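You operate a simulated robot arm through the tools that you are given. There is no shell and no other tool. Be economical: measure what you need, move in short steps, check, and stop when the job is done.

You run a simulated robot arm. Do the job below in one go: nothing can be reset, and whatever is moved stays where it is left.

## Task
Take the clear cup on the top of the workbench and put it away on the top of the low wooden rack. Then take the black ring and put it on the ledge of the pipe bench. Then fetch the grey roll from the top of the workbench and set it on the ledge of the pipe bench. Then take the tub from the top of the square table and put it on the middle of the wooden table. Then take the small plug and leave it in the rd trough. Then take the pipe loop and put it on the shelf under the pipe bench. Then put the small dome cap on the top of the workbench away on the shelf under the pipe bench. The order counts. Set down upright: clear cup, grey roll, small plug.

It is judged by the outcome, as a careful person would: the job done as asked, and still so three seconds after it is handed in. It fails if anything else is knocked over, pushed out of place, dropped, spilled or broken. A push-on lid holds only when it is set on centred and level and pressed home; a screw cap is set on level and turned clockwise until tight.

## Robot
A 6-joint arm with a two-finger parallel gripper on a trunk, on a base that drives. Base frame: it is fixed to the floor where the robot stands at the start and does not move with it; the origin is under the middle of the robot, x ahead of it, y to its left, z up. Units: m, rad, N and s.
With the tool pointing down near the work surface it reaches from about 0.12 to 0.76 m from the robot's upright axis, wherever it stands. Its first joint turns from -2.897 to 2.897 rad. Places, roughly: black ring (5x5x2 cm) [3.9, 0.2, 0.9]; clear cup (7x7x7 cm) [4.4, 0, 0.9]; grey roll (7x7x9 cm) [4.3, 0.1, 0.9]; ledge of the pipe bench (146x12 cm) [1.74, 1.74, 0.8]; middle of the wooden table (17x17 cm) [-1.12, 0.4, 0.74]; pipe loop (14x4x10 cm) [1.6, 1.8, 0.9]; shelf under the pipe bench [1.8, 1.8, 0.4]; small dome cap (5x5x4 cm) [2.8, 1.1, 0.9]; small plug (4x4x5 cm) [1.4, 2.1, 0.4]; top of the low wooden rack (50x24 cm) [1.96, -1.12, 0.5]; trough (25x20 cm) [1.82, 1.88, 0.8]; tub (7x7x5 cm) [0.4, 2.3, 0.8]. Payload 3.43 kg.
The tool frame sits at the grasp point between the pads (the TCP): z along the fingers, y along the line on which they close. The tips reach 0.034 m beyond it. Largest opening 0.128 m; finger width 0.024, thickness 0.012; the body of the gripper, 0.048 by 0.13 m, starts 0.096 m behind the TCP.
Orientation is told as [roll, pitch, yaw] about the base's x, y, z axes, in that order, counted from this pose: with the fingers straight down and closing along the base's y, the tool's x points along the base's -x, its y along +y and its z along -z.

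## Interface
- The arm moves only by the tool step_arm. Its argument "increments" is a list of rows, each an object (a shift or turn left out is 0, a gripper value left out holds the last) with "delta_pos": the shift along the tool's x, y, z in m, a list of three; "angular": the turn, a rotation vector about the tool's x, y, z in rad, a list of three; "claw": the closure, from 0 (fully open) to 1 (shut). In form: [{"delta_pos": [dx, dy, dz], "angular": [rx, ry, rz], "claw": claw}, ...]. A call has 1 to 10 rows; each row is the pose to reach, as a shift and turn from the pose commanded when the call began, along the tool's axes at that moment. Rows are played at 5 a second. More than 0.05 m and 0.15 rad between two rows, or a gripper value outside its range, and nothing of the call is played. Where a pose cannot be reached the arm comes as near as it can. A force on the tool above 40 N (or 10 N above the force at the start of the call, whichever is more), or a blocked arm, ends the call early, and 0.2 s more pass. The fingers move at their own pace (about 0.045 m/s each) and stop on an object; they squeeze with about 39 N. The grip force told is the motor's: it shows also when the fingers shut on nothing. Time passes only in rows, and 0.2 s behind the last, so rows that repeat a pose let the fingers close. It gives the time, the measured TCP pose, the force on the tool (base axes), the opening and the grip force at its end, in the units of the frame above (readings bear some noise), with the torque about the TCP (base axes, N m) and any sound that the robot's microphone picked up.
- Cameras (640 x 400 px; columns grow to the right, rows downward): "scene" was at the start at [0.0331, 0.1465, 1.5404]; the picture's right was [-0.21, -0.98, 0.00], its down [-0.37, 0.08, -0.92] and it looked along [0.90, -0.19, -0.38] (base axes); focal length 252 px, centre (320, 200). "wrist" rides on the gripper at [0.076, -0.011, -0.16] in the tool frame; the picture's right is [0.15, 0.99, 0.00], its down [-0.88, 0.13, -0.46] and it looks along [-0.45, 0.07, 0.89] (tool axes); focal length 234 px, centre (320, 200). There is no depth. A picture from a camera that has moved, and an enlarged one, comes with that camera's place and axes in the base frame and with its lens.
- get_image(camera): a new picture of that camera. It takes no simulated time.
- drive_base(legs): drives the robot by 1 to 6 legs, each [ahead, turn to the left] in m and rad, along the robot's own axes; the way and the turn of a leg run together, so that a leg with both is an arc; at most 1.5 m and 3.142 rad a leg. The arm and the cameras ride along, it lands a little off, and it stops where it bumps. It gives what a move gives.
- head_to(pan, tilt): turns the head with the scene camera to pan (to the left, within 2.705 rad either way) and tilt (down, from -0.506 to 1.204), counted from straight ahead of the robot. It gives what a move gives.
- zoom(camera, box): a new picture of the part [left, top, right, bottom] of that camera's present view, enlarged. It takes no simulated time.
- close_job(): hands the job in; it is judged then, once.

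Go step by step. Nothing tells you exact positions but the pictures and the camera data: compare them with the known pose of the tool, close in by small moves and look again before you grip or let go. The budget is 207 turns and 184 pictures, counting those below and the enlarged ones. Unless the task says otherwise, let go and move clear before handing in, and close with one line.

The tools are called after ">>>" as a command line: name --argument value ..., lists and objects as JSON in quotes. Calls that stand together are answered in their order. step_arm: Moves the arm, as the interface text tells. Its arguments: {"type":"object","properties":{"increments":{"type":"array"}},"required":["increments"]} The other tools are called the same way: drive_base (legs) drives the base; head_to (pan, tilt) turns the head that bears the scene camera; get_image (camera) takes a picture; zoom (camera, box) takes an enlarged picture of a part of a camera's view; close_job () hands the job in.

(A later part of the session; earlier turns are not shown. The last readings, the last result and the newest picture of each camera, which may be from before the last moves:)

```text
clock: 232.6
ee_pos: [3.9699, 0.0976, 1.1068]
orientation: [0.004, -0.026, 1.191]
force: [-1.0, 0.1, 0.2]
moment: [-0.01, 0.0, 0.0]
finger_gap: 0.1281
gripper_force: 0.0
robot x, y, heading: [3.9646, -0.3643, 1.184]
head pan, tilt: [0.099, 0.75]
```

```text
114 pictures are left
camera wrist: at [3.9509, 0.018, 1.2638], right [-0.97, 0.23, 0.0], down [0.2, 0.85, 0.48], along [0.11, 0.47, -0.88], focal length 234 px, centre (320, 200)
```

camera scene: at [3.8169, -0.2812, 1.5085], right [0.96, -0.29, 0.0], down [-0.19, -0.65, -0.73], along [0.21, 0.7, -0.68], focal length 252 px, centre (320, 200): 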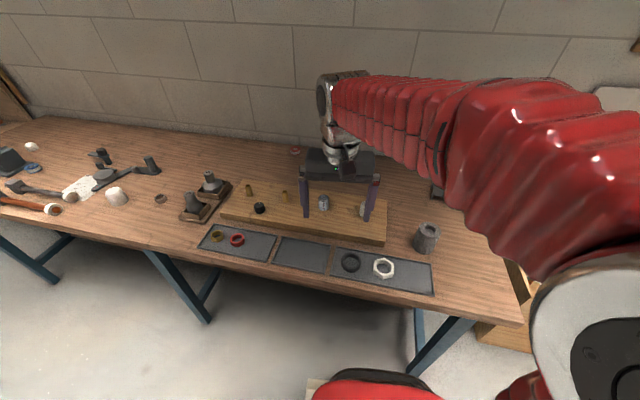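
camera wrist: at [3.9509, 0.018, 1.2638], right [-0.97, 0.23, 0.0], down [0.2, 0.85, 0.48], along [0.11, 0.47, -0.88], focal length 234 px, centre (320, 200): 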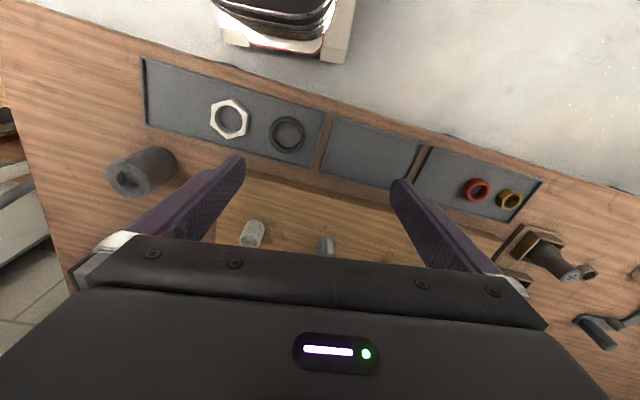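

The roll is near (4.258,0.083). I level the tool and go above it.

>>> step_arm --increments '[{"delta_pos": [-0.014, -0.04, 0], "angular": [0.004, 0.026, 0]}, {"delta_pos": [-0.028, -0.08, 0], "angular": [0.004, 0.026, 0]}, {"delta_pos": [-0.042, -0.12, 0], "angular": [0.004, 0.026, 0]}, {"delta_pos": [-0.056, -0.16, 0], "angular": [0.004, 0.026, 0]}, {"delta_pos": [-0.07, -0.2, 0], "angular": [0.004, 0.026, 0]}, {"delta_pos": [-0.082, -0.24, 0], "angular": [0.004, 0.026, 0]}, {"delta_pos": [-0.093, -0.273, 0.03], "angular": [0.004, 0.026, 0]}, {"delta_pos": [-0.093, -0.273, 0.07], "angular": [0.004, 0.026, 0]}]'

>>> get_image --camera "wrist"

```text
clock: 234.4
ee_pos: [4.2576, 0.0844, 1.0384]
orientation: [-0.002, -0.001, 1.193]
force: [0.2, 0.9, 0.0]
moment: [0.0, 0.0, -0.02]
finger_gap: 0.1281
gripper_force: 0.0
robot x, y, heading: [3.9589, -0.367, 1.176]
head pan, tilt: [0.099, 0.75]
```

```text
113 pictures are left
camera wrist: at [4.2402, 0.0096, 1.1985], right [-0.97, 0.23, 0.0], down [0.2, 0.87, 0.46], along [0.11, 0.44, -0.89], focal length 234 px, centre (320, 200)
```

wrist: 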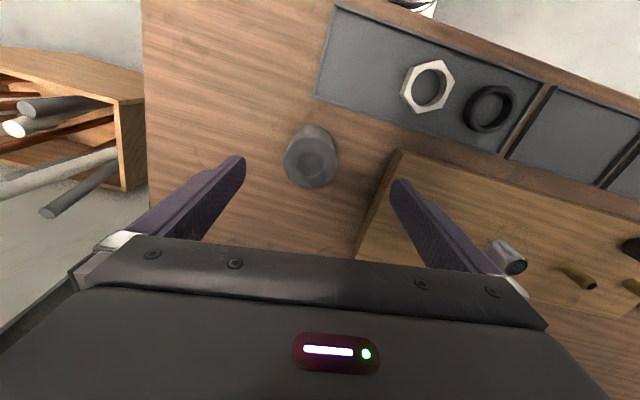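

>>> step_arm --increments '[{"delta_pos": [-0.004, -0.01, 0], "claw": 0.28}, {"delta_pos": [-0.004, -0.01, 0], "claw": 0.28}, {"delta_pos": [-0.004, -0.01, 0.04]}, {"delta_pos": [-0.004, -0.01, 0.05]}]'

>>> get_image --camera "wrist"

>>> zoom --camera "scene" --box '[340, 150, 480, 290]'

```text
clock: 235.4
ee_pos: [4.2682, 0.0855, 0.9897]
orientation: [-0.002, -0.001, 1.192]
force: [-1.2, 0.0, -0.2]
moment: [0.0, 0.0, 0.04]
finger_gap: 0.092
gripper_force: 0.0
robot x, y, heading: [3.964, -0.3664, 1.182]
head pan, tilt: [0.099, 0.75]
```

```text
112 pictures are left
camera wrist: at [4.2505, 0.0098, 1.1477], right [-0.97, 0.23, 0.0], down [0.2, 0.87, 0.46], along [0.11, 0.44, -0.89], focal length 234 px, centre (320, 200)
```

wrist: 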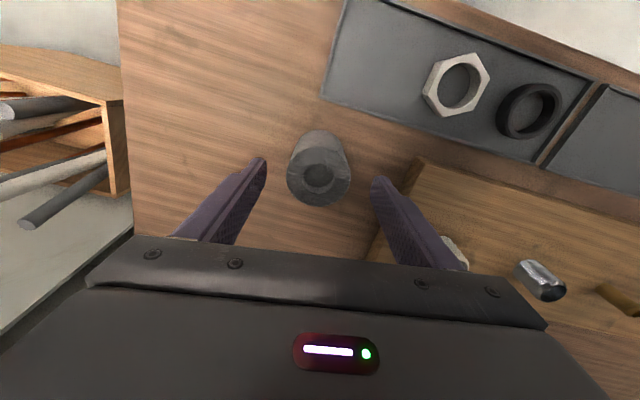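

```text
2.86 times, centred on (410, 220) of scene
camera zoom: at [3.817, -0.2811, 1.5084], right [0.96, -0.29, 0.0], down [-0.2, -0.65, -0.73], along [0.21, 0.7, -0.68], focal length 720 px, centre (63, 143)
```

zoom: 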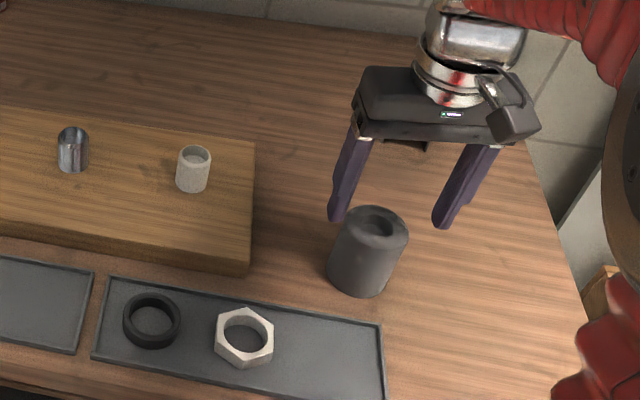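

>>> step_arm --increments '[{"delta_pos": [0, 0, 0.04]}, {"delta_pos": [0, 0, 0.08]}, {"delta_pos": [0, 0, 0.08], "claw": 0.42}, {"delta_pos": [0, 0, 0.08], "claw": 0.52}, {"delta_pos": [0, 0, 0.08], "claw": 0.52}, {"delta_pos": [0, 0, 0.08], "claw": 0.52}]'

>>> step_arm --increments '[{"delta_pos": [0, 0, -0.05]}, {"delta_pos": [0, 0, -0.1]}, {"delta_pos": [0, 0, -0.15]}, {"delta_pos": [0, 0, -0.19]}, {"delta_pos": [0.02, 0.045, -0.19]}, {"delta_pos": [0.04, 0.09, -0.19]}, {"delta_pos": [0.06, 0.135, -0.19]}, {"delta_pos": [0.08, 0.18, -0.19]}]'

>>> get_image --camera "wrist"

```text
clock: 236.8
ee_pos: [4.2672, 0.0833, 0.908]
orientation: [-0.003, 0.002, 1.193]
force: [0.1, -0.4, 0.7]
moment: [0.0, -0.04, 0.01]
finger_gap: 0.0627
gripper_force: 39.0
robot x, y, heading: [3.9619, -0.363, 1.184]
head pan, tilt: [0.099, 0.75]
```

```text
clock: 238.6
ee_pos: [4.0705, 0.0801, 1.098]
orientation: [-0.002, 0.003, 1.193]
force: [-0.5, -0.8, -1.2]
moment: [-0.02, -0.01, 0.01]
finger_gap: 0.0625
gripper_force: 38.7
robot x, y, heading: [3.959, -0.3633, 1.181]
head pan, tilt: [0.099, 0.75]
```

```text
110 pictures are left
camera wrist: at [4.0537, 0.0041, 1.2577], right [-0.97, 0.23, 0.0], down [0.2, 0.87, 0.45], along [0.11, 0.44, -0.89], focal length 234 px, centre (320, 200)
```

wrist: 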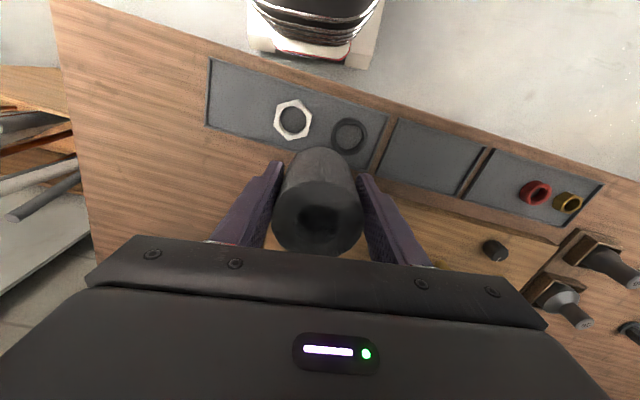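

Roll held. Driving back to the pipe bench.

>>> drive_base --legs '[[0, 1.57], [1.1, 0], [1.03, 0], [0, -0.68], [0.66, 0], [0, -1.02]]'

>>> head_to --pan 0.1 --tilt 0.65

>>> get_image --camera "scene"

```text
clock: 268.5
ee_pos: [1.8305, 1.455, 1.0989]
orientation: [-0.003, 0.0, 1.08]
force: [-0.1, 0.5, -1.4]
moment: [0.0, 0.0, -0.02]
finger_gap: 0.0626
gripper_force: 39.0
robot x, y, heading: [1.6441, 1.0414, 1.077]
head pan, tilt: [0.099, 0.75]
```

```text
clock: 269.2
ee_pos: [1.829, 1.4549, 1.099]
orientation: [-0.002, 0.001, 1.078]
force: [-0.5, -0.5, -1.2]
moment: [0.0, 0.03, 0.01]
finger_gap: 0.0624
gripper_force: 38.9
robot x, y, heading: [1.644, 1.0413, 1.074]
head pan, tilt: [0.099, 0.649]
```

```text
109 pictures are left
camera scene: at [1.511, 1.1432, 1.517], right [0.92, -0.39, 0.0], down [-0.23, -0.56, -0.8], along [0.31, 0.73, -0.61], focal length 252 px, centre (320, 200)
```

scene: 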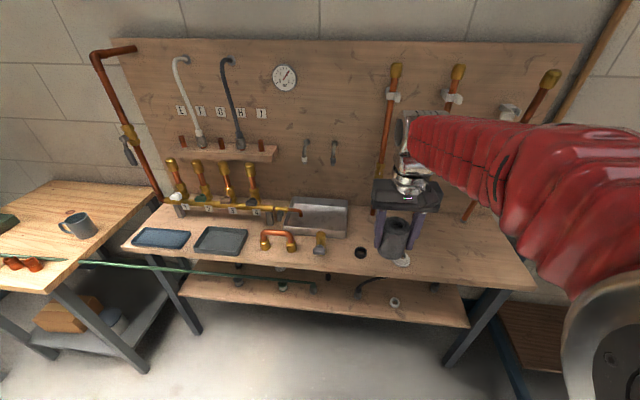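

>>> step_arm --increments '[{"delta_pos": [-0.03, -0.032, 0]}, {"delta_pos": [-0.06, -0.064, 0]}, {"delta_pos": [-0.09, -0.096, 0]}, {"delta_pos": [-0.12, -0.128, 0]}, {"delta_pos": [-0.15, -0.16, 0]}, {"delta_pos": [-0.18, -0.192, 0]}, {"delta_pos": [-0.203, -0.22, 0.02]}, {"delta_pos": [-0.203, -0.22, 0.065]}, {"delta_pos": [-0.203, -0.22, 0.11]}, {"delta_pos": [-0.203, -0.22, 0.155]}]'

>>> get_image --camera "wrist"

>>> get_image --camera "scene"

```text
clock: 271.4
ee_pos: [2.1173, 1.5321, 0.9423]
orientation: [-0.001, 0.0, 1.078]
force: [-1.0, 0.3, -1.5]
moment: [0.03, -0.01, -0.01]
finger_gap: 0.0626
gripper_force: 39.0
robot x, y, heading: [1.6434, 1.0413, 1.072]
head pan, tilt: [0.099, 0.649]
```

```text
108 pictures are left
camera wrist: at [2.0918, 1.4588, 1.1021], right [-0.94, 0.34, 0.0], down [0.3, 0.84, 0.46], along [0.16, 0.43, -0.89], focal length 234 px, centre (320, 200)
```

wrist: 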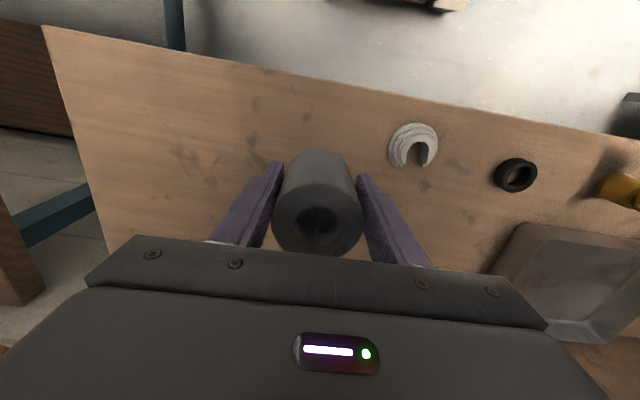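

```text
107 pictures are left
camera scene: at [1.5111, 1.1433, 1.517], right [0.92, -0.39, 0.0], down [-0.23, -0.56, -0.8], along [0.31, 0.73, -0.6], focal length 252 px, centre (320, 200)
```

scene: 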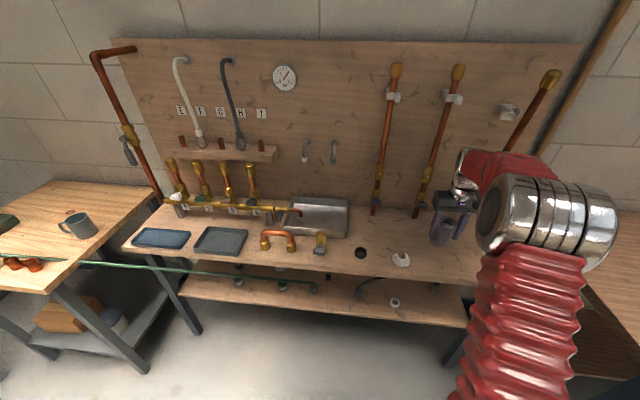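

>>> step_arm --increments '[{"delta_pos": [0.015, 0, 0.03]}, {"delta_pos": [0.015, 0, 0.06]}, {"delta_pos": [0.015, 0, 0.074]}]'

>>> step_arm --increments '[{"delta_pos": [0, 0, 0.004]}, {"delta_pos": [0, 0, 0.008]}, {"delta_pos": [0, 0, 0.012]}]'

```text
clock: 272.2
ee_pos: [2.1127, 1.5177, 0.8675]
orientation: [-0.003, 0.001, 1.078]
force: [0.0, -0.1, -0.7]
moment: [-0.01, -0.01, -0.01]
finger_gap: 0.063
gripper_force: 39.4
robot x, y, heading: [1.647, 1.044, 1.074]
head pan, tilt: [0.099, 0.649]
```

```text
clock: 273.0
ee_pos: [2.1129, 1.518, 0.8579]
orientation: [-0.002, 0.0, 1.076]
force: [-1.8, -0.3, 4.7]
moment: [0.15, 0.14, 0.07]
finger_gap: 0.0623
gripper_force: 39.1
robot x, y, heading: [1.646, 1.0452, 1.07]
head pan, tilt: [0.099, 0.649]
```

Contact has begun at the expected height; I release and rise.

>>> step_arm --increments '[{"delta_pos": [0, 0, 0.001]}, {"claw": 0.45}, {"claw": 0.38}, {"claw": 0.3}, {"claw": 0.3}]'

>>> step_arm --increments '[{"delta_pos": [0, 0, -0.04]}, {"delta_pos": [0, 0, -0.09]}, {"delta_pos": [0, 0, -0.14]}, {"delta_pos": [0, 0, -0.19]}, {"delta_pos": [0, 0, -0.24]}, {"delta_pos": [0.03, 0.035, -0.25]}, {"delta_pos": [0.06, 0.07, -0.25]}, {"delta_pos": [0.09, 0.105, -0.25]}, {"delta_pos": [0.12, 0.14, -0.25]}, {"delta_pos": [0.15, 0.175, -0.25], "claw": 0}]'

>>> get_image --camera "scene"

>>> head_to --pan 1.2 --tilt 0.5

>>> get_image --camera "scene"

```text
clock: 274.2
ee_pos: [2.1131, 1.5175, 0.8582]
orientation: [-0.004, 0.002, 1.079]
force: [0.0, -0.5, -0.9]
moment: [0.0, 0.04, -0.01]
finger_gap: 0.0896
gripper_force: 0.2
robot x, y, heading: [1.6448, 1.0412, 1.072]
head pan, tilt: [0.099, 0.649]
```

```text
clock: 276.4
ee_pos: [1.8876, 1.469, 1.1075]
orientation: [-0.002, 0.001, 1.078]
force: [-0.4, 0.5, -0.9]
moment: [-0.02, -0.01, -0.01]
finger_gap: 0.1241
gripper_force: 0.0
robot x, y, heading: [1.6456, 1.0455, 1.074]
head pan, tilt: [0.099, 0.649]
```

```text
106 pictures are left
camera scene: at [1.5111, 1.1435, 1.517], right [0.92, -0.39, 0.0], down [-0.23, -0.56, -0.8], along [0.31, 0.73, -0.6], focal length 252 px, centre (320, 200)
```

scene: 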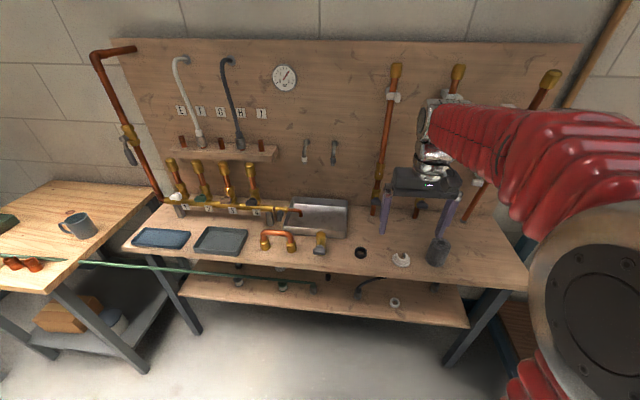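

```text
clock: 277.7
ee_pos: [1.8886, 1.4692, 1.1071]
orientation: [-0.001, -0.001, 1.079]
force: [0.0, 0.2, -0.4]
moment: [-0.02, -0.02, 0.04]
finger_gap: 0.1285
gripper_force: 0.1
robot x, y, heading: [1.6428, 1.0421, 1.071]
head pan, tilt: [1.201, 0.499]
```

```text
105 pictures are left
camera scene: at [1.4186, 1.1326, 1.5304], right [0.76, 0.65, 0.0], down [0.31, -0.37, -0.88], along [-0.57, 0.67, -0.48], focal length 252 px, centre (320, 200)
```

scene: 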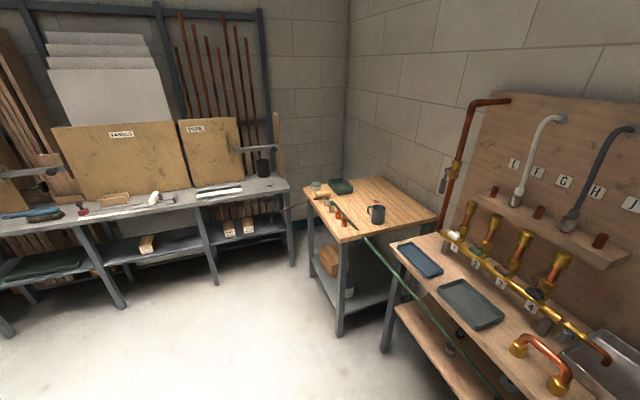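

The roll stands on the ledge. Next the tub on the square table at the left; I zoom in.

>>> zoom --camera "scene" --box '[290, 160, 450, 260]'

```text
4.00 times, centred on (370, 210) of scene
camera zoom: at [1.4186, 1.1326, 1.5304], right [0.76, 0.65, 0.0], down [0.31, -0.37, -0.88], along [-0.57, 0.67, -0.48], focal length 1007 px, centre (120, 160)
```

zoom: 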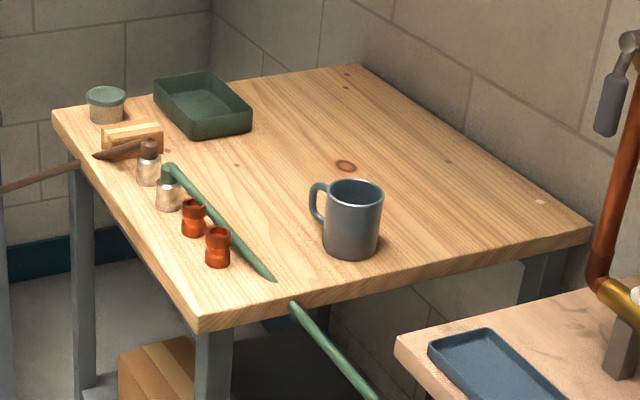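

The tub is the small tin with a green lid at about (0.44,2.25). I drive to stand before the square table's left corner.

>>> drive_base --legs '[[0, 1.584], [1.13, 0], [0, -0.8]]'

>>> head_to --pan 0.1 --tilt 0.75

>>> get_image --camera "scene"

>>> get_image --camera "wrist"

```text
clock: 293.7
ee_pos: [0.5394, 2.0583, 1.1072]
orientation: [-0.003, 0.001, 1.841]
force: [-0.6, -0.6, -0.5]
moment: [0.0, 0.0, -0.02]
finger_gap: 0.1281
gripper_force: 0.0
robot x, y, heading: [0.6426, 1.5747, 1.837]
head pan, tilt: [1.201, 0.499]
```

```text
clock: 295.1
ee_pos: [0.5393, 2.0588, 1.1076]
orientation: [-0.002, 0.0, 1.842]
force: [-0.1, -0.2, 0.0]
moment: [0.0, 0.0, 0.02]
finger_gap: 0.128
gripper_force: 0.0
robot x, y, heading: [0.6389, 1.5744, 1.837]
head pan, tilt: [0.099, 0.75]
```

```text
103 pictures are left
camera scene: at [0.4741, 1.5545, 1.5084], right [0.93, 0.36, 0.0], down [0.24, -0.64, -0.73], along [-0.26, 0.68, -0.68], focal length 252 px, centre (320, 200)
```

scene: 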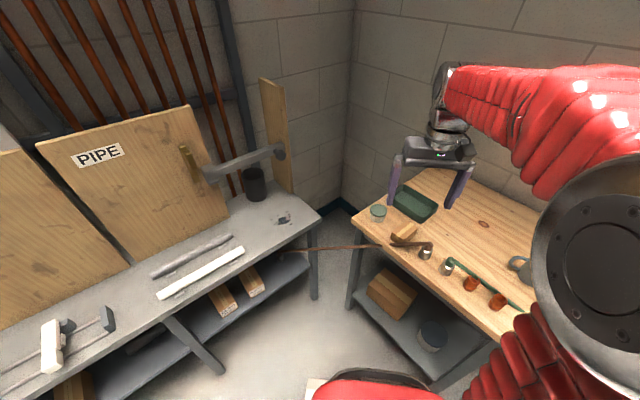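

```text
102 pictures are left
camera wrist: at [0.5706, 1.9879, 1.2669], right [-0.91, -0.41, 0.0], down [-0.36, 0.81, 0.45], along [-0.18, 0.42, -0.89], focal length 234 px, centre (320, 200)
```

wrist: 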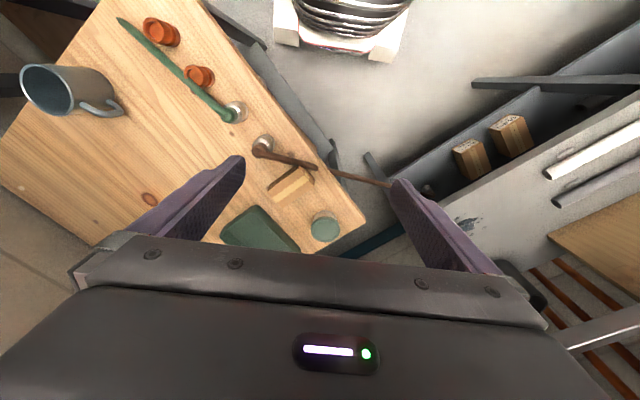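

Tub at about (0.44,2.255), lid top near z 0.825. I go above it with a reduced opening.

>>> step_arm --increments '[{"delta_pos": [-0.043, 0.009, 0], "claw": 0.3}, {"delta_pos": [-0.086, 0.018, 0]}, {"delta_pos": [-0.129, 0.026, 0]}, {"delta_pos": [-0.172, 0.035, 0]}, {"delta_pos": [-0.2155, 0.043, 0]}, {"delta_pos": [-0.2155, 0.043, 0.045]}, {"delta_pos": [-0.2155, 0.043, 0.09]}, {"delta_pos": [-0.2155, 0.043, 0.135]}, {"delta_pos": [-0.2155, 0.043, 0.17]}]'

>>> get_image --camera "wrist"

>>> zoom --camera "scene" --box '[330, 150, 490, 270]'

```text
clock: 297.1
ee_pos: [0.4398, 2.2566, 0.9374]
orientation: [-0.003, 0.0, 1.842]
force: [0.9, 0.4, -0.9]
moment: [0.03, -0.04, -0.02]
finger_gap: 0.0896
gripper_force: 0.1
robot x, y, heading: [0.6421, 1.5735, 1.834]
head pan, tilt: [0.099, 0.75]
```

```text
101 pictures are left
camera wrist: at [0.47, 2.1845, 1.0965], right [-0.91, -0.41, 0.0], down [-0.36, 0.81, 0.46], along [-0.18, 0.42, -0.89], focal length 234 px, centre (320, 200)
```

wrist: 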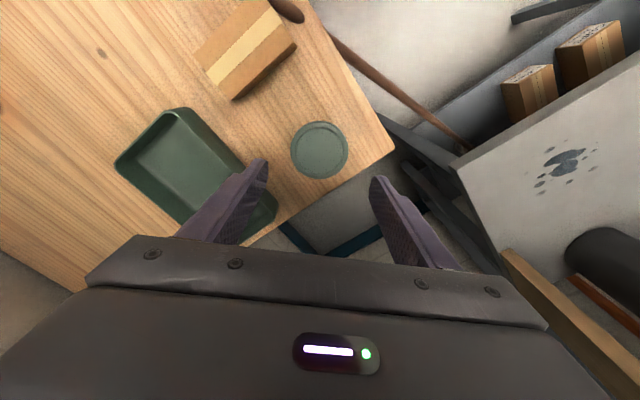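

```text
3.33 times, centred on (410, 210) of scene
camera zoom: at [0.4741, 1.5548, 1.5084], right [0.93, 0.36, 0.0], down [0.24, -0.64, -0.73], along [-0.26, 0.68, -0.68], focal length 839 px, centre (20, 167)
```

zoom: 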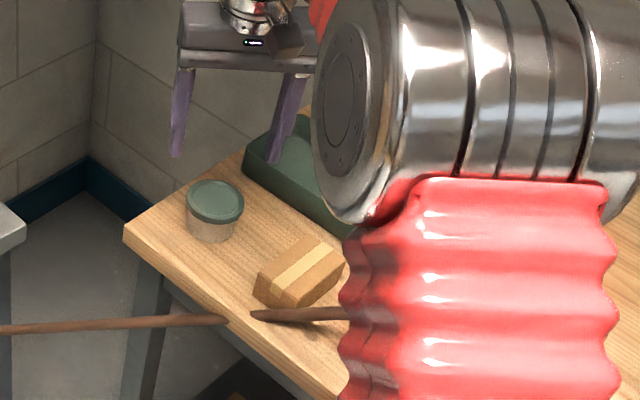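

The tub is centred below the gripper. I descend.

>>> step_arm --increments '[{"delta_pos": [0, 0, 0.04]}, {"delta_pos": [0, 0, 0.08]}, {"delta_pos": [0, 0, 0.112]}]'

>>> get_image --camera "wrist"

>>> zoom --camera "scene" --box '[330, 150, 490, 270]'

```text
clock: 297.9
ee_pos: [0.4396, 2.255, 0.8339]
orientation: [-0.001, -0.005, 1.841]
force: [2.0, -4.1, 6.8]
moment: [-0.35, 0.25, 0.27]
finger_gap: 0.0897
gripper_force: 0.0
robot x, y, heading: [0.6389, 1.5747, 1.84]
head pan, tilt: [0.099, 0.75]
stopped in row 3: the force on the tool passed its limit at 50 N (the readings are from after the stop); the commanded pose is now the measured one
```

```text
99 pictures are left
camera wrist: at [0.4708, 2.1842, 0.9933], right [-0.91, -0.41, 0.0], down [-0.36, 0.81, 0.46], along [-0.19, 0.42, -0.89], focal length 234 px, centre (320, 200)
```

wrist: 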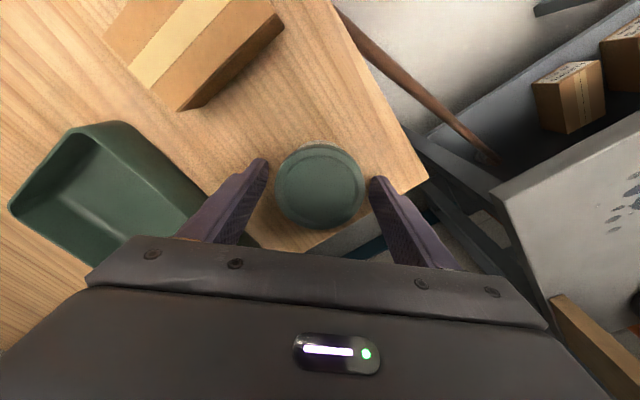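

```text
3.33 times, centred on (410, 210) of scene
camera zoom: at [0.4742, 1.5544, 1.5084], right [0.93, 0.36, 0.0], down [0.24, -0.64, -0.73], along [-0.26, 0.68, -0.68], focal length 839 px, centre (20, 167)
```

zoom: 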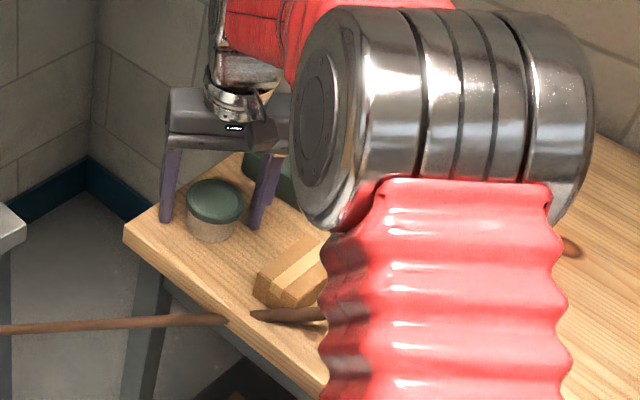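

Fingertips met the table at z≈0.80. I rise 5 mm and grip.

>>> step_arm --increments '[{"delta_pos": [0, 0, -0.006], "angular": [0, 0.005, 0]}, {"delta_pos": [0, 0, -0.006], "angular": [0, 0.005, 0], "claw": 0.42}, {"delta_pos": [0, 0, -0.006], "angular": [0, 0.005, 0], "claw": 0.52}, {"delta_pos": [0, 0, -0.006], "angular": [0, 0.005, 0], "claw": 0.52}, {"delta_pos": [0, 0, -0.006], "angular": [0, 0.005, 0], "claw": 0.52}]'

>>> step_arm --increments '[{"delta_pos": [0, 0, -0.03]}, {"delta_pos": [0, 0, -0.08]}]'

>>> get_image --camera "wrist"

>>> zoom --camera "scene" --box '[330, 150, 490, 270]'

```text
clock: 299.1
ee_pos: [0.4396, 2.2568, 0.8394]
orientation: [0.001, 0.002, 1.842]
force: [0.0, -0.1, 3.3]
moment: [-0.04, -0.02, 0.01]
finger_gap: 0.0651
gripper_force: 39.0
robot x, y, heading: [0.6418, 1.5755, 1.84]
head pan, tilt: [0.099, 0.75]
```

```text
clock: 299.7
ee_pos: [0.4399, 2.2562, 0.918]
orientation: [0.0, 0.004, 1.841]
force: [0.0, 0.3, -1.5]
moment: [0.01, 0.02, 0.01]
finger_gap: 0.0651
gripper_force: 38.9
robot x, y, heading: [0.6382, 1.5744, 1.839]
head pan, tilt: [0.099, 0.75]
```

```text
97 pictures are left
camera wrist: at [0.4704, 2.1857, 1.077], right [-0.91, -0.41, 0.0], down [-0.36, 0.81, 0.45], along [-0.18, 0.41, -0.89], focal length 234 px, centre (320, 200)
```

wrist: 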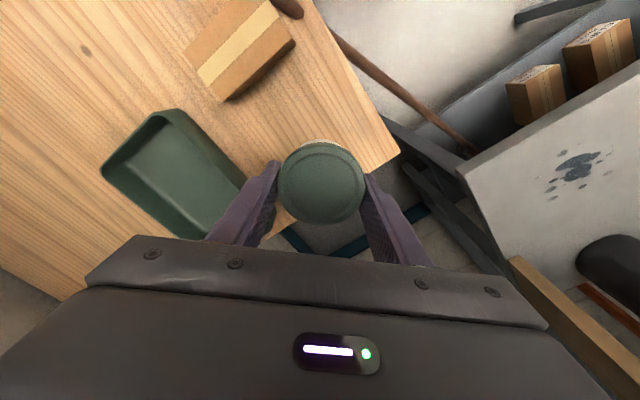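

```text
3.33 times, centred on (410, 210) of scene
camera zoom: at [0.474, 1.5551, 1.5084], right [0.93, 0.36, 0.0], down [0.24, -0.64, -0.73], along [-0.26, 0.68, -0.68], focal length 839 px, centre (20, 167)
```

zoom: 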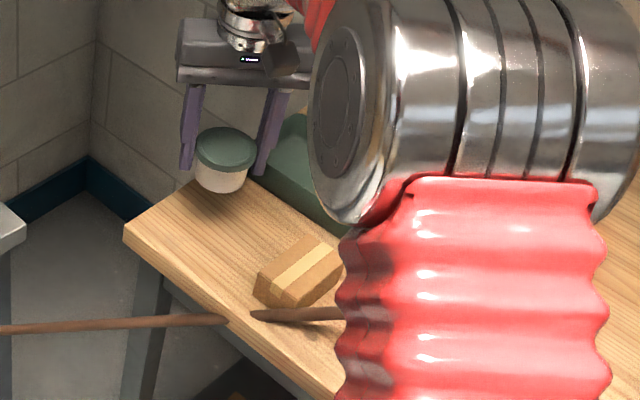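

The tub is in hand. I retract and drive to the wooden table near the sink.

>>> step_arm --increments '[{"delta_pos": [0, 0, -0.045]}, {"delta_pos": [0, 0, -0.09]}, {"delta_pos": [0, 0, -0.135]}, {"delta_pos": [0.03, -0.006, -0.17]}, {"delta_pos": [0.07, -0.015, -0.18]}, {"delta_pos": [0.11, -0.025, -0.18]}, {"delta_pos": [0.15, -0.03, -0.18]}, {"delta_pos": [0.19, -0.04, -0.18]}, {"delta_pos": [0.22, -0.043, -0.18]}]'

>>> drive_base --legs '[[0, 2.219], [1.0, 0], [0.88, 0], [0, -1.471]]'

>>> head_to --pan 0.1 --tilt 0.7

>>> get_image --camera "scene"

>>> get_image --camera "wrist"

```text
clock: 301.7
ee_pos: [0.537, 2.0527, 1.1006]
orientation: [-0.001, 0.002, 1.842]
force: [-0.1, 0.2, -1.7]
moment: [-0.02, -0.03, 0.0]
finger_gap: 0.065
gripper_force: 38.5
robot x, y, heading: [0.6392, 1.5781, 1.834]
head pan, tilt: [0.099, 0.75]
```

```text
clock: 308.4
ee_pos: [0.2378, 1.2933, 1.0998]
orientation: [-0.001, 0.001, -2.472]
force: [0.2, 0.8, -0.5]
moment: [0.0, -0.01, 0.0]
finger_gap: 0.0651
gripper_force: 38.9
robot x, y, heading: [0.5981, 1.6226, -2.453]
head pan, tilt: [0.099, 0.75]
stopped in leg 1: the robot was blocked; the commanded pose is now the measured one
```

```text
clock: 309.0
ee_pos: [0.2365, 1.2944, 1.1005]
orientation: [-0.002, 0.003, -2.473]
force: [0.2, 0.1, -2.1]
moment: [0.0, -0.02, -0.02]
finger_gap: 0.0653
gripper_force: 39.0
robot x, y, heading: [0.6, 1.6241, -2.452]
head pan, tilt: [0.099, 0.7]
```

```text
95 pictures are left
camera scene: at [0.6853, 1.4816, 1.5127], right [-0.71, 0.71, 0.0], down [0.45, 0.46, -0.76], along [-0.54, -0.54, -0.64], focal length 252 px, centre (320, 200)
```

scene: 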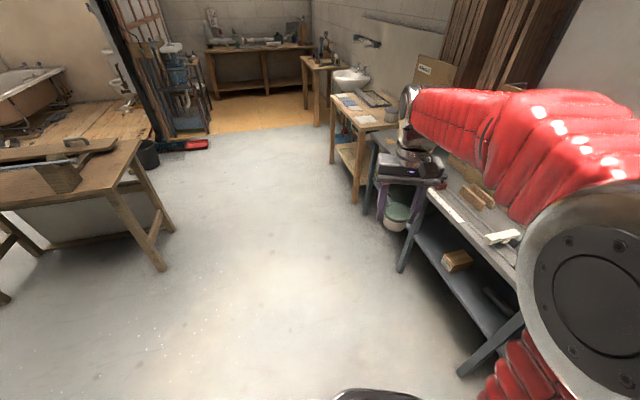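

```text
94 pictures are left
camera wrist: at [0.2891, 1.3488, 1.2605], right [0.73, -0.69, 0.0], down [-0.61, -0.65, 0.45], along [-0.31, -0.33, -0.89], focal length 234 px, centre (320, 200)
```

wrist: 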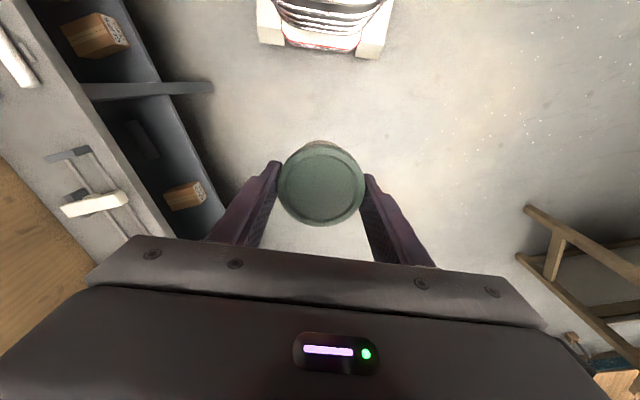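

The base was blocked during the turn, perhaps by the square table's leg behind. I look back before moving.

>>> head_to --pan 2.6 --tilt 0.8

>>> get_image --camera "scene"

>>> head_to --pan -2.4 --tilt 0.8

>>> get_image --camera "scene"

```text
clock: 311.3
ee_pos: [0.2372, 1.2946, 1.1018]
orientation: [-0.001, 0.001, -2.473]
force: [0.4, 1.7, -1.0]
moment: [-0.01, 0.0, 0.0]
finger_gap: 0.0656
gripper_force: 39.0
robot x, y, heading: [0.5997, 1.6249, -2.453]
head pan, tilt: [2.601, 0.799]
```

```text
93 pictures are left
camera scene: at [0.825, 1.5537, 1.5045], right [0.15, -0.99, 0.0], down [-0.71, -0.11, -0.7], along [0.69, 0.1, -0.72], focal length 252 px, centre (320, 200)
```

scene: 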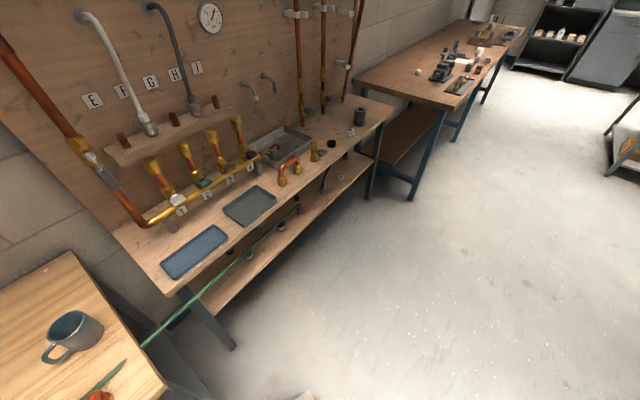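

```text
clock: 315.2
ee_pos: [0.2362, 1.2939, 1.0996]
orientation: [-0.001, 0.001, -2.473]
force: [-0.4, -0.2, -0.7]
moment: [0.01, -0.02, 0.01]
finger_gap: 0.0654
gripper_force: 38.9
robot x, y, heading: [0.5987, 1.6262, -2.452]
head pan, tilt: [-2.4, 0.799]
```

```text
92 pictures are left
camera scene: at [0.7565, 1.6217, 1.5045], right [0.99, -0.14, 0.0], down [-0.1, -0.71, -0.7], along [0.1, 0.69, -0.72], focal length 252 px, centre (320, 200)
```

scene: 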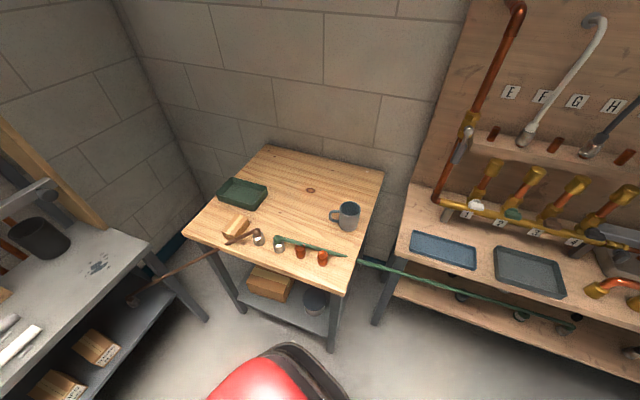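

Everything is in place; the base rear just touched a table leg. I drive forward away from it first, then on to the wooden table along a wider path.

>>> drive_base --legs '[[0.35, 0], [0, 0.398], [0.8, 0], [0.78, 0], [0, -1.644]]'

>>> head_to --pan 0.1 --tilt 0.6

>>> get_image --camera "scene"

>>> get_image --camera "wrist"

```text
clock: 335.3
ee_pos: [-0.8241, 0.2372, 1.1021]
orientation: [-0.001, 0.001, 2.575]
force: [-1.7, 0.1, -1.5]
moment: [0.04, -0.04, -0.04]
finger_gap: 0.0652
gripper_force: 38.8
robot x, y, heading: [-0.4218, -0.0472, 2.608]
head pan, tilt: [-2.4, 0.799]
stopped in leg 5: the robot was blocked; the commanded pose is now the measured one
```

```text
clock: 337.6
ee_pos: [-0.8241, 0.2374, 1.1018]
orientation: [-0.001, 0.002, 2.575]
force: [-0.3, 2.0, -1.3]
moment: [0.01, 0.0, -0.01]
finger_gap: 0.0651
gripper_force: 39.0
robot x, y, heading: [-0.4193, -0.0487, 2.609]
head pan, tilt: [0.099, 0.6]
```

```text
91 pictures are left
camera scene: at [-0.5305, -0.1753, 1.5213], right [0.42, 0.91, 0.0], down [0.51, -0.24, -0.82], along [-0.75, 0.35, -0.57], focal length 252 px, centre (320, 200)
```

scene: 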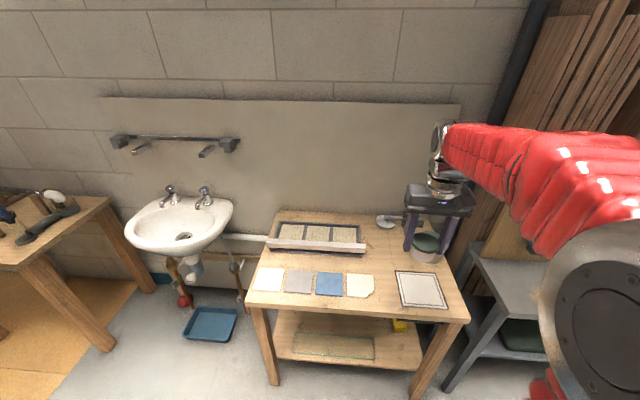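

```text
90 pictures are left
camera wrist: at [-0.7548, 0.2042, 1.2614], right [-0.41, -0.91, 0.0], down [-0.81, 0.36, 0.45], along [-0.41, 0.19, -0.89], focal length 234 px, centre (320, 200)
```

wrist: 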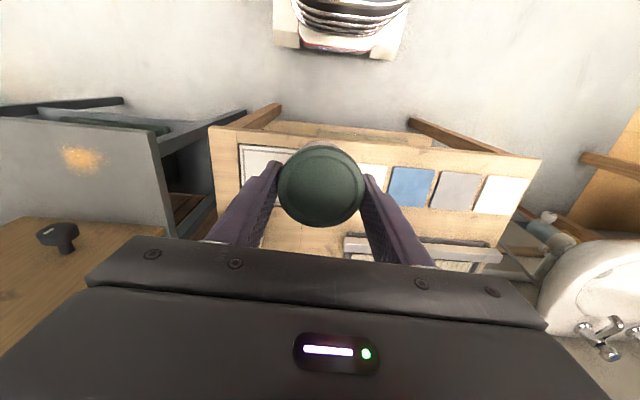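

The turn stopped just short as blocked. I check the right side and rear for what was touched.

>>> head_to --pan -1.5 --tilt 0.7

>>> get_image --camera "scene"

>>> head_to --pan 2.2 --tilt 1.0

>>> get_image --camera "scene"

```text
clock: 339.2
ee_pos: [-0.8251, 0.2367, 1.102]
orientation: [-0.002, 0.003, 2.575]
force: [-0.5, 0.3, -1.3]
moment: [0.02, 0.01, -0.01]
finger_gap: 0.0649
gripper_force: 39.0
robot x, y, heading: [-0.4222, -0.046, 2.61]
head pan, tilt: [-1.499, 0.7]
```

```text
89 pictures are left
camera scene: at [-0.4126, -0.1363, 1.5127], right [0.9, -0.44, 0.0], down [-0.29, -0.58, -0.76], along [0.34, 0.69, -0.64], focal length 252 px, centre (320, 200)
```

scene: 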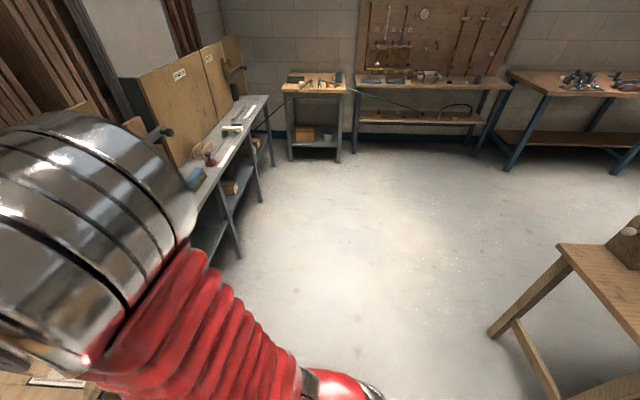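

```text
clock: 342.3
ee_pos: [-0.8238, 0.2358, 1.104]
orientation: [-0.002, 0.001, 2.573]
force: [0.4, -0.2, -0.9]
moment: [0.01, -0.03, -0.01]
finger_gap: 0.0652
gripper_force: 39.3
robot x, y, heading: [-0.4233, -0.046, 2.612]
head pan, tilt: [2.201, 1.0]
```

```text
88 pictures are left
camera scene: at [-0.4435, -0.2817, 1.4893], right [-1.0, -0.1, 0.0], down [-0.08, 0.84, -0.54], along [0.05, -0.54, -0.84], focal length 252 px, centre (320, 200)
```

scene: 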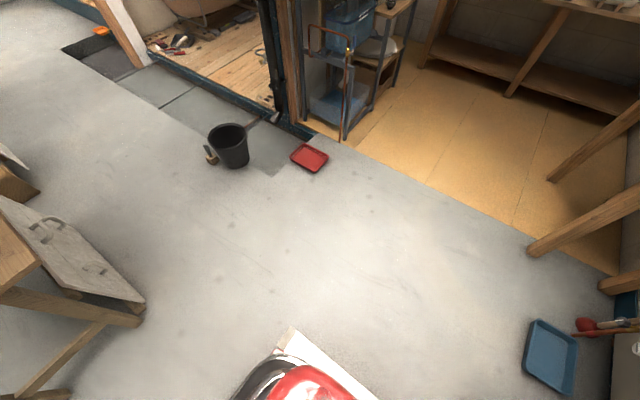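

Nothing looks disturbed. The base front leaves ~15 cm to the table, so I advance 8 cm and look at the table middle.

>>> drive_base --legs '[[0.08, 0]]'

>>> head_to --pan 0.1 --tilt 0.7

>>> get_image --camera "scene"

>>> zoom --camera "scene" --box '[240, 180, 480, 330]'

```text
clock: 343.5
ee_pos: [-0.8948, 0.2783, 1.1017]
orientation: [-0.001, 0.002, 2.572]
force: [0.0, 1.0, -1.2]
moment: [0.01, -0.02, -0.02]
finger_gap: 0.0654
gripper_force: 38.8
robot x, y, heading: [-0.4907, -0.0041, 2.605]
head pan, tilt: [2.201, 1.0]
```

```text
clock: 345.5
ee_pos: [-0.8928, 0.2783, 1.1027]
orientation: [-0.002, 0.002, 2.574]
force: [0.1, -0.9, -1.7]
moment: [-0.02, 0.01, -0.03]
finger_gap: 0.0654
gripper_force: 38.8
robot x, y, heading: [-0.4957, -0.005, 2.612]
head pan, tilt: [0.099, 0.7]
```

```text
87 pictures are left
camera scene: at [-0.5966, -0.1361, 1.5127], right [0.42, 0.91, 0.0], down [0.59, -0.27, -0.76], along [-0.69, 0.32, -0.64], focal length 252 px, centre (320, 200)
```

scene: 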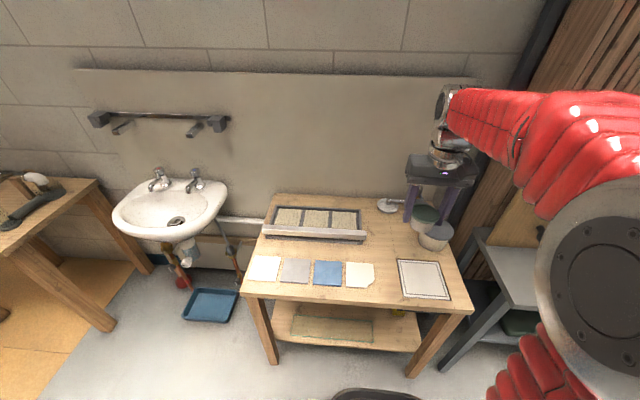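

```text
2.67 times, centred on (360, 255) of scene
camera zoom: at [-0.5966, -0.1361, 1.5127], right [0.42, 0.91, 0.0], down [0.59, -0.27, -0.76], along [-0.69, 0.32, -0.64], focal length 672 px, centre (213, 53)
```

zoom: 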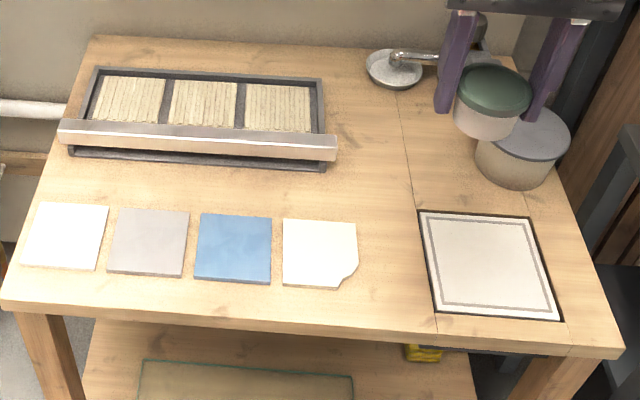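

The spot around (-1.10,0.385), between tile tray and bucket, is free and in the middle. I bring the tub over it.

>>> step_arm --increments '[{"delta_pos": [-0.046, 0.004, 0]}, {"delta_pos": [-0.092, 0.008, 0]}, {"delta_pos": [-0.138, 0.012, 0]}, {"delta_pos": [-0.184, 0.017, 0]}, {"delta_pos": [-0.232, 0.021, 0]}, {"delta_pos": [-0.232, 0.021, 0.05]}, {"delta_pos": [-0.232, 0.021, 0.1]}, {"delta_pos": [-0.232, 0.021, 0.15]}, {"delta_pos": [-0.232, 0.021, 0.2]}, {"delta_pos": [-0.232, 0.021, 0.24]}]'

>>> get_image --camera "wrist"

>>> zoom --camera "scene" --box '[240, 180, 480, 330]'

```text
clock: 347.7
ee_pos: [-1.1009, 0.3839, 0.8587]
orientation: [-0.001, 0.002, 2.575]
force: [-0.1, 0.8, -1.1]
moment: [0.01, -0.01, 0.01]
finger_gap: 0.0652
gripper_force: 38.8
robot x, y, heading: [-0.4924, -0.0053, 2.61]
head pan, tilt: [0.099, 0.7]
```

```text
85 pictures are left
camera wrist: at [-1.0309, 0.352, 1.0187], right [-0.41, -0.91, 0.0], down [-0.81, 0.36, 0.45], along [-0.41, 0.19, -0.89], focal length 234 px, centre (320, 200)
```

wrist: 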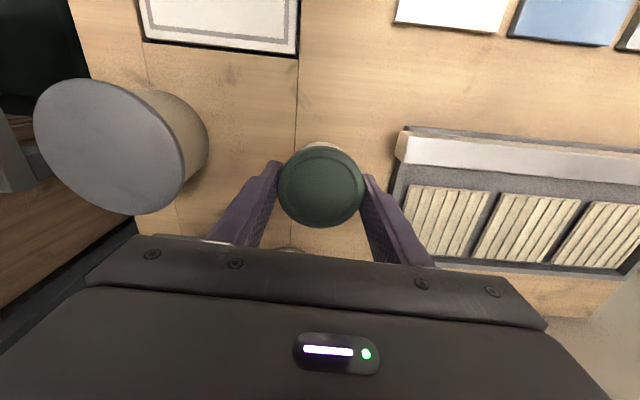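

```text
2.67 times, centred on (360, 255) of scene
camera zoom: at [-0.5968, -0.136, 1.5127], right [0.42, 0.91, 0.0], down [0.59, -0.27, -0.76], along [-0.69, 0.32, -0.64], focal length 672 px, centre (213, 53)
```

zoom: 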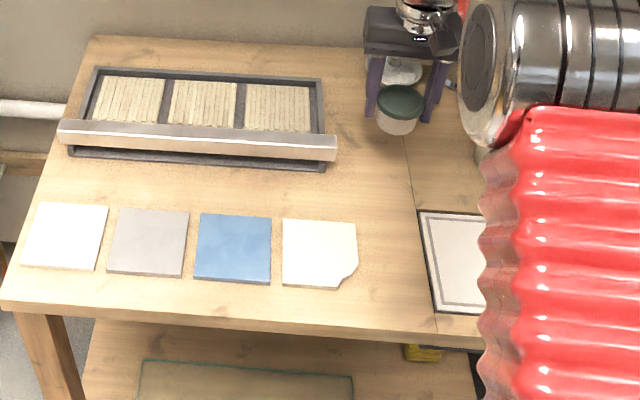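

>>> step_arm --increments '[{"delta_pos": [0, 0, 0.03]}, {"delta_pos": [0, 0, 0.055]}]'

>>> step_arm --increments '[{"delta_pos": [0, 0, 0.004]}, {"delta_pos": [0, 0, 0.008]}, {"delta_pos": [0, 0, 0.012]}]'

```text
clock: 348.3
ee_pos: [-1.1009, 0.3844, 0.804]
orientation: [-0.001, 0.0, 2.574]
force: [0.2, -0.2, -0.6]
moment: [0.0, 0.01, 0.03]
finger_gap: 0.065
gripper_force: 39.8
robot x, y, heading: [-0.4912, -0.0059, 2.611]
head pan, tilt: [0.099, 0.7]
```

```text
clock: 349.1
ee_pos: [-1.1003, 0.3839, 0.7949]
orientation: [0.0, 0.0, 2.575]
force: [0.2, -0.9, -2.1]
moment: [-0.02, -0.01, 0.05]
finger_gap: 0.0653
gripper_force: 38.8
robot x, y, heading: [-0.4904, -0.0074, 2.614]
head pan, tilt: [0.099, 0.7]
```

>>> step_arm --increments '[{"delta_pos": [0, 0, 0.004]}, {"delta_pos": [0, 0, 0.008]}, {"delta_pos": [0, 0, 0.012]}, {"delta_pos": [0, 0, 0.016]}]'

>>> zoom --camera "scene" --box '[340, 180, 440, 270]'

```text
clock: 350.1
ee_pos: [-1.1011, 0.3844, 0.78]
orientation: [-0.001, 0.001, 2.574]
force: [2.9, -1.7, 6.2]
moment: [-0.11, 0.0, 0.03]
finger_gap: 0.0651
gripper_force: 39.1
robot x, y, heading: [-0.4925, -0.0013, 2.607]
head pan, tilt: [0.099, 0.7]
```

```text
4.44 times, centred on (390, 225) of scene
camera zoom: at [-0.5966, -0.1361, 1.5127], right [0.42, 0.91, 0.0], down [0.59, -0.27, -0.76], along [-0.69, 0.32, -0.64], focal length 1119 px, centre (9, 89)
```

zoom: 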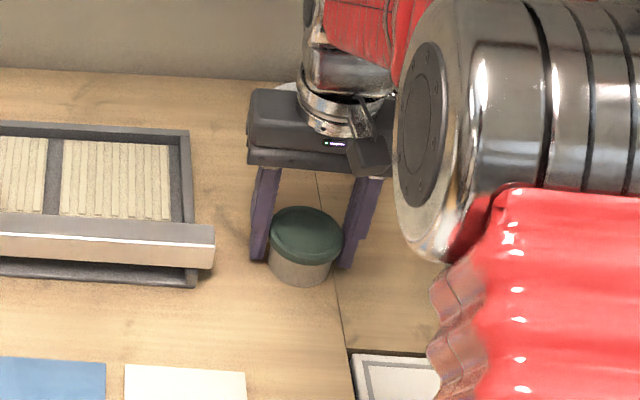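

Contact; I release and rise.

>>> step_arm --increments '[{"delta_pos": [0, 0, 0.001]}, {"claw": 0.42}, {"claw": 0.35}, {"claw": 0.3}, {"claw": 0.3}, {"delta_pos": [0, 0, -0.04]}, {"delta_pos": [0, 0, -0.09]}, {"delta_pos": [0, 0, -0.14]}, {"delta_pos": [0, 0, -0.19]}, {"delta_pos": [0, 0, -0.24]}]'

>>> step_arm --increments '[{"delta_pos": [0.04, 0, -0.04], "claw": 0}, {"delta_pos": [0.085, 0, -0.08]}, {"delta_pos": [0.13, 0, -0.08]}, {"delta_pos": [0.175, 0, -0.08]}, {"delta_pos": [0.22, 0, -0.08]}, {"delta_pos": [0.26, 0, -0.08]}]'

>>> zoom --camera "scene" --box '[240, 180, 480, 330]'

```text
clock: 352.3
ee_pos: [-1.0981, 0.3843, 1.0169]
orientation: [-0.003, 0.001, 2.575]
force: [-0.3, 0.3, 0.2]
moment: [0.01, 0.01, -0.02]
finger_gap: 0.0896
gripper_force: 0.0
robot x, y, heading: [-0.4891, -0.0068, 2.611]
head pan, tilt: [0.099, 0.7]
```

```text
refused: row 1 steps farther than a row can; nothing moved
```

```text
2.67 times, centred on (360, 255) of scene
camera zoom: at [-0.597, -0.1358, 1.5127], right [0.42, 0.91, 0.0], down [0.59, -0.27, -0.76], along [-0.69, 0.32, -0.64], focal length 672 px, centre (213, 53)
```

zoom: 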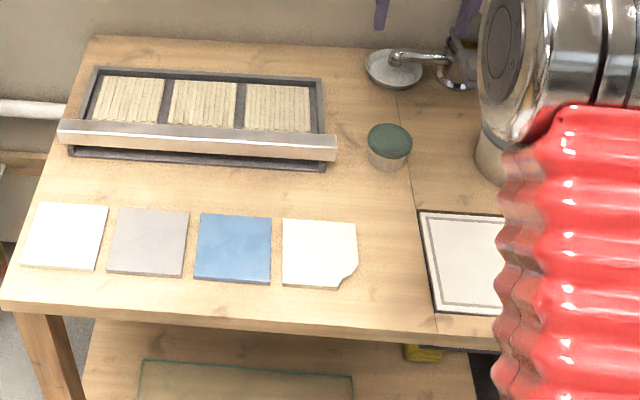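

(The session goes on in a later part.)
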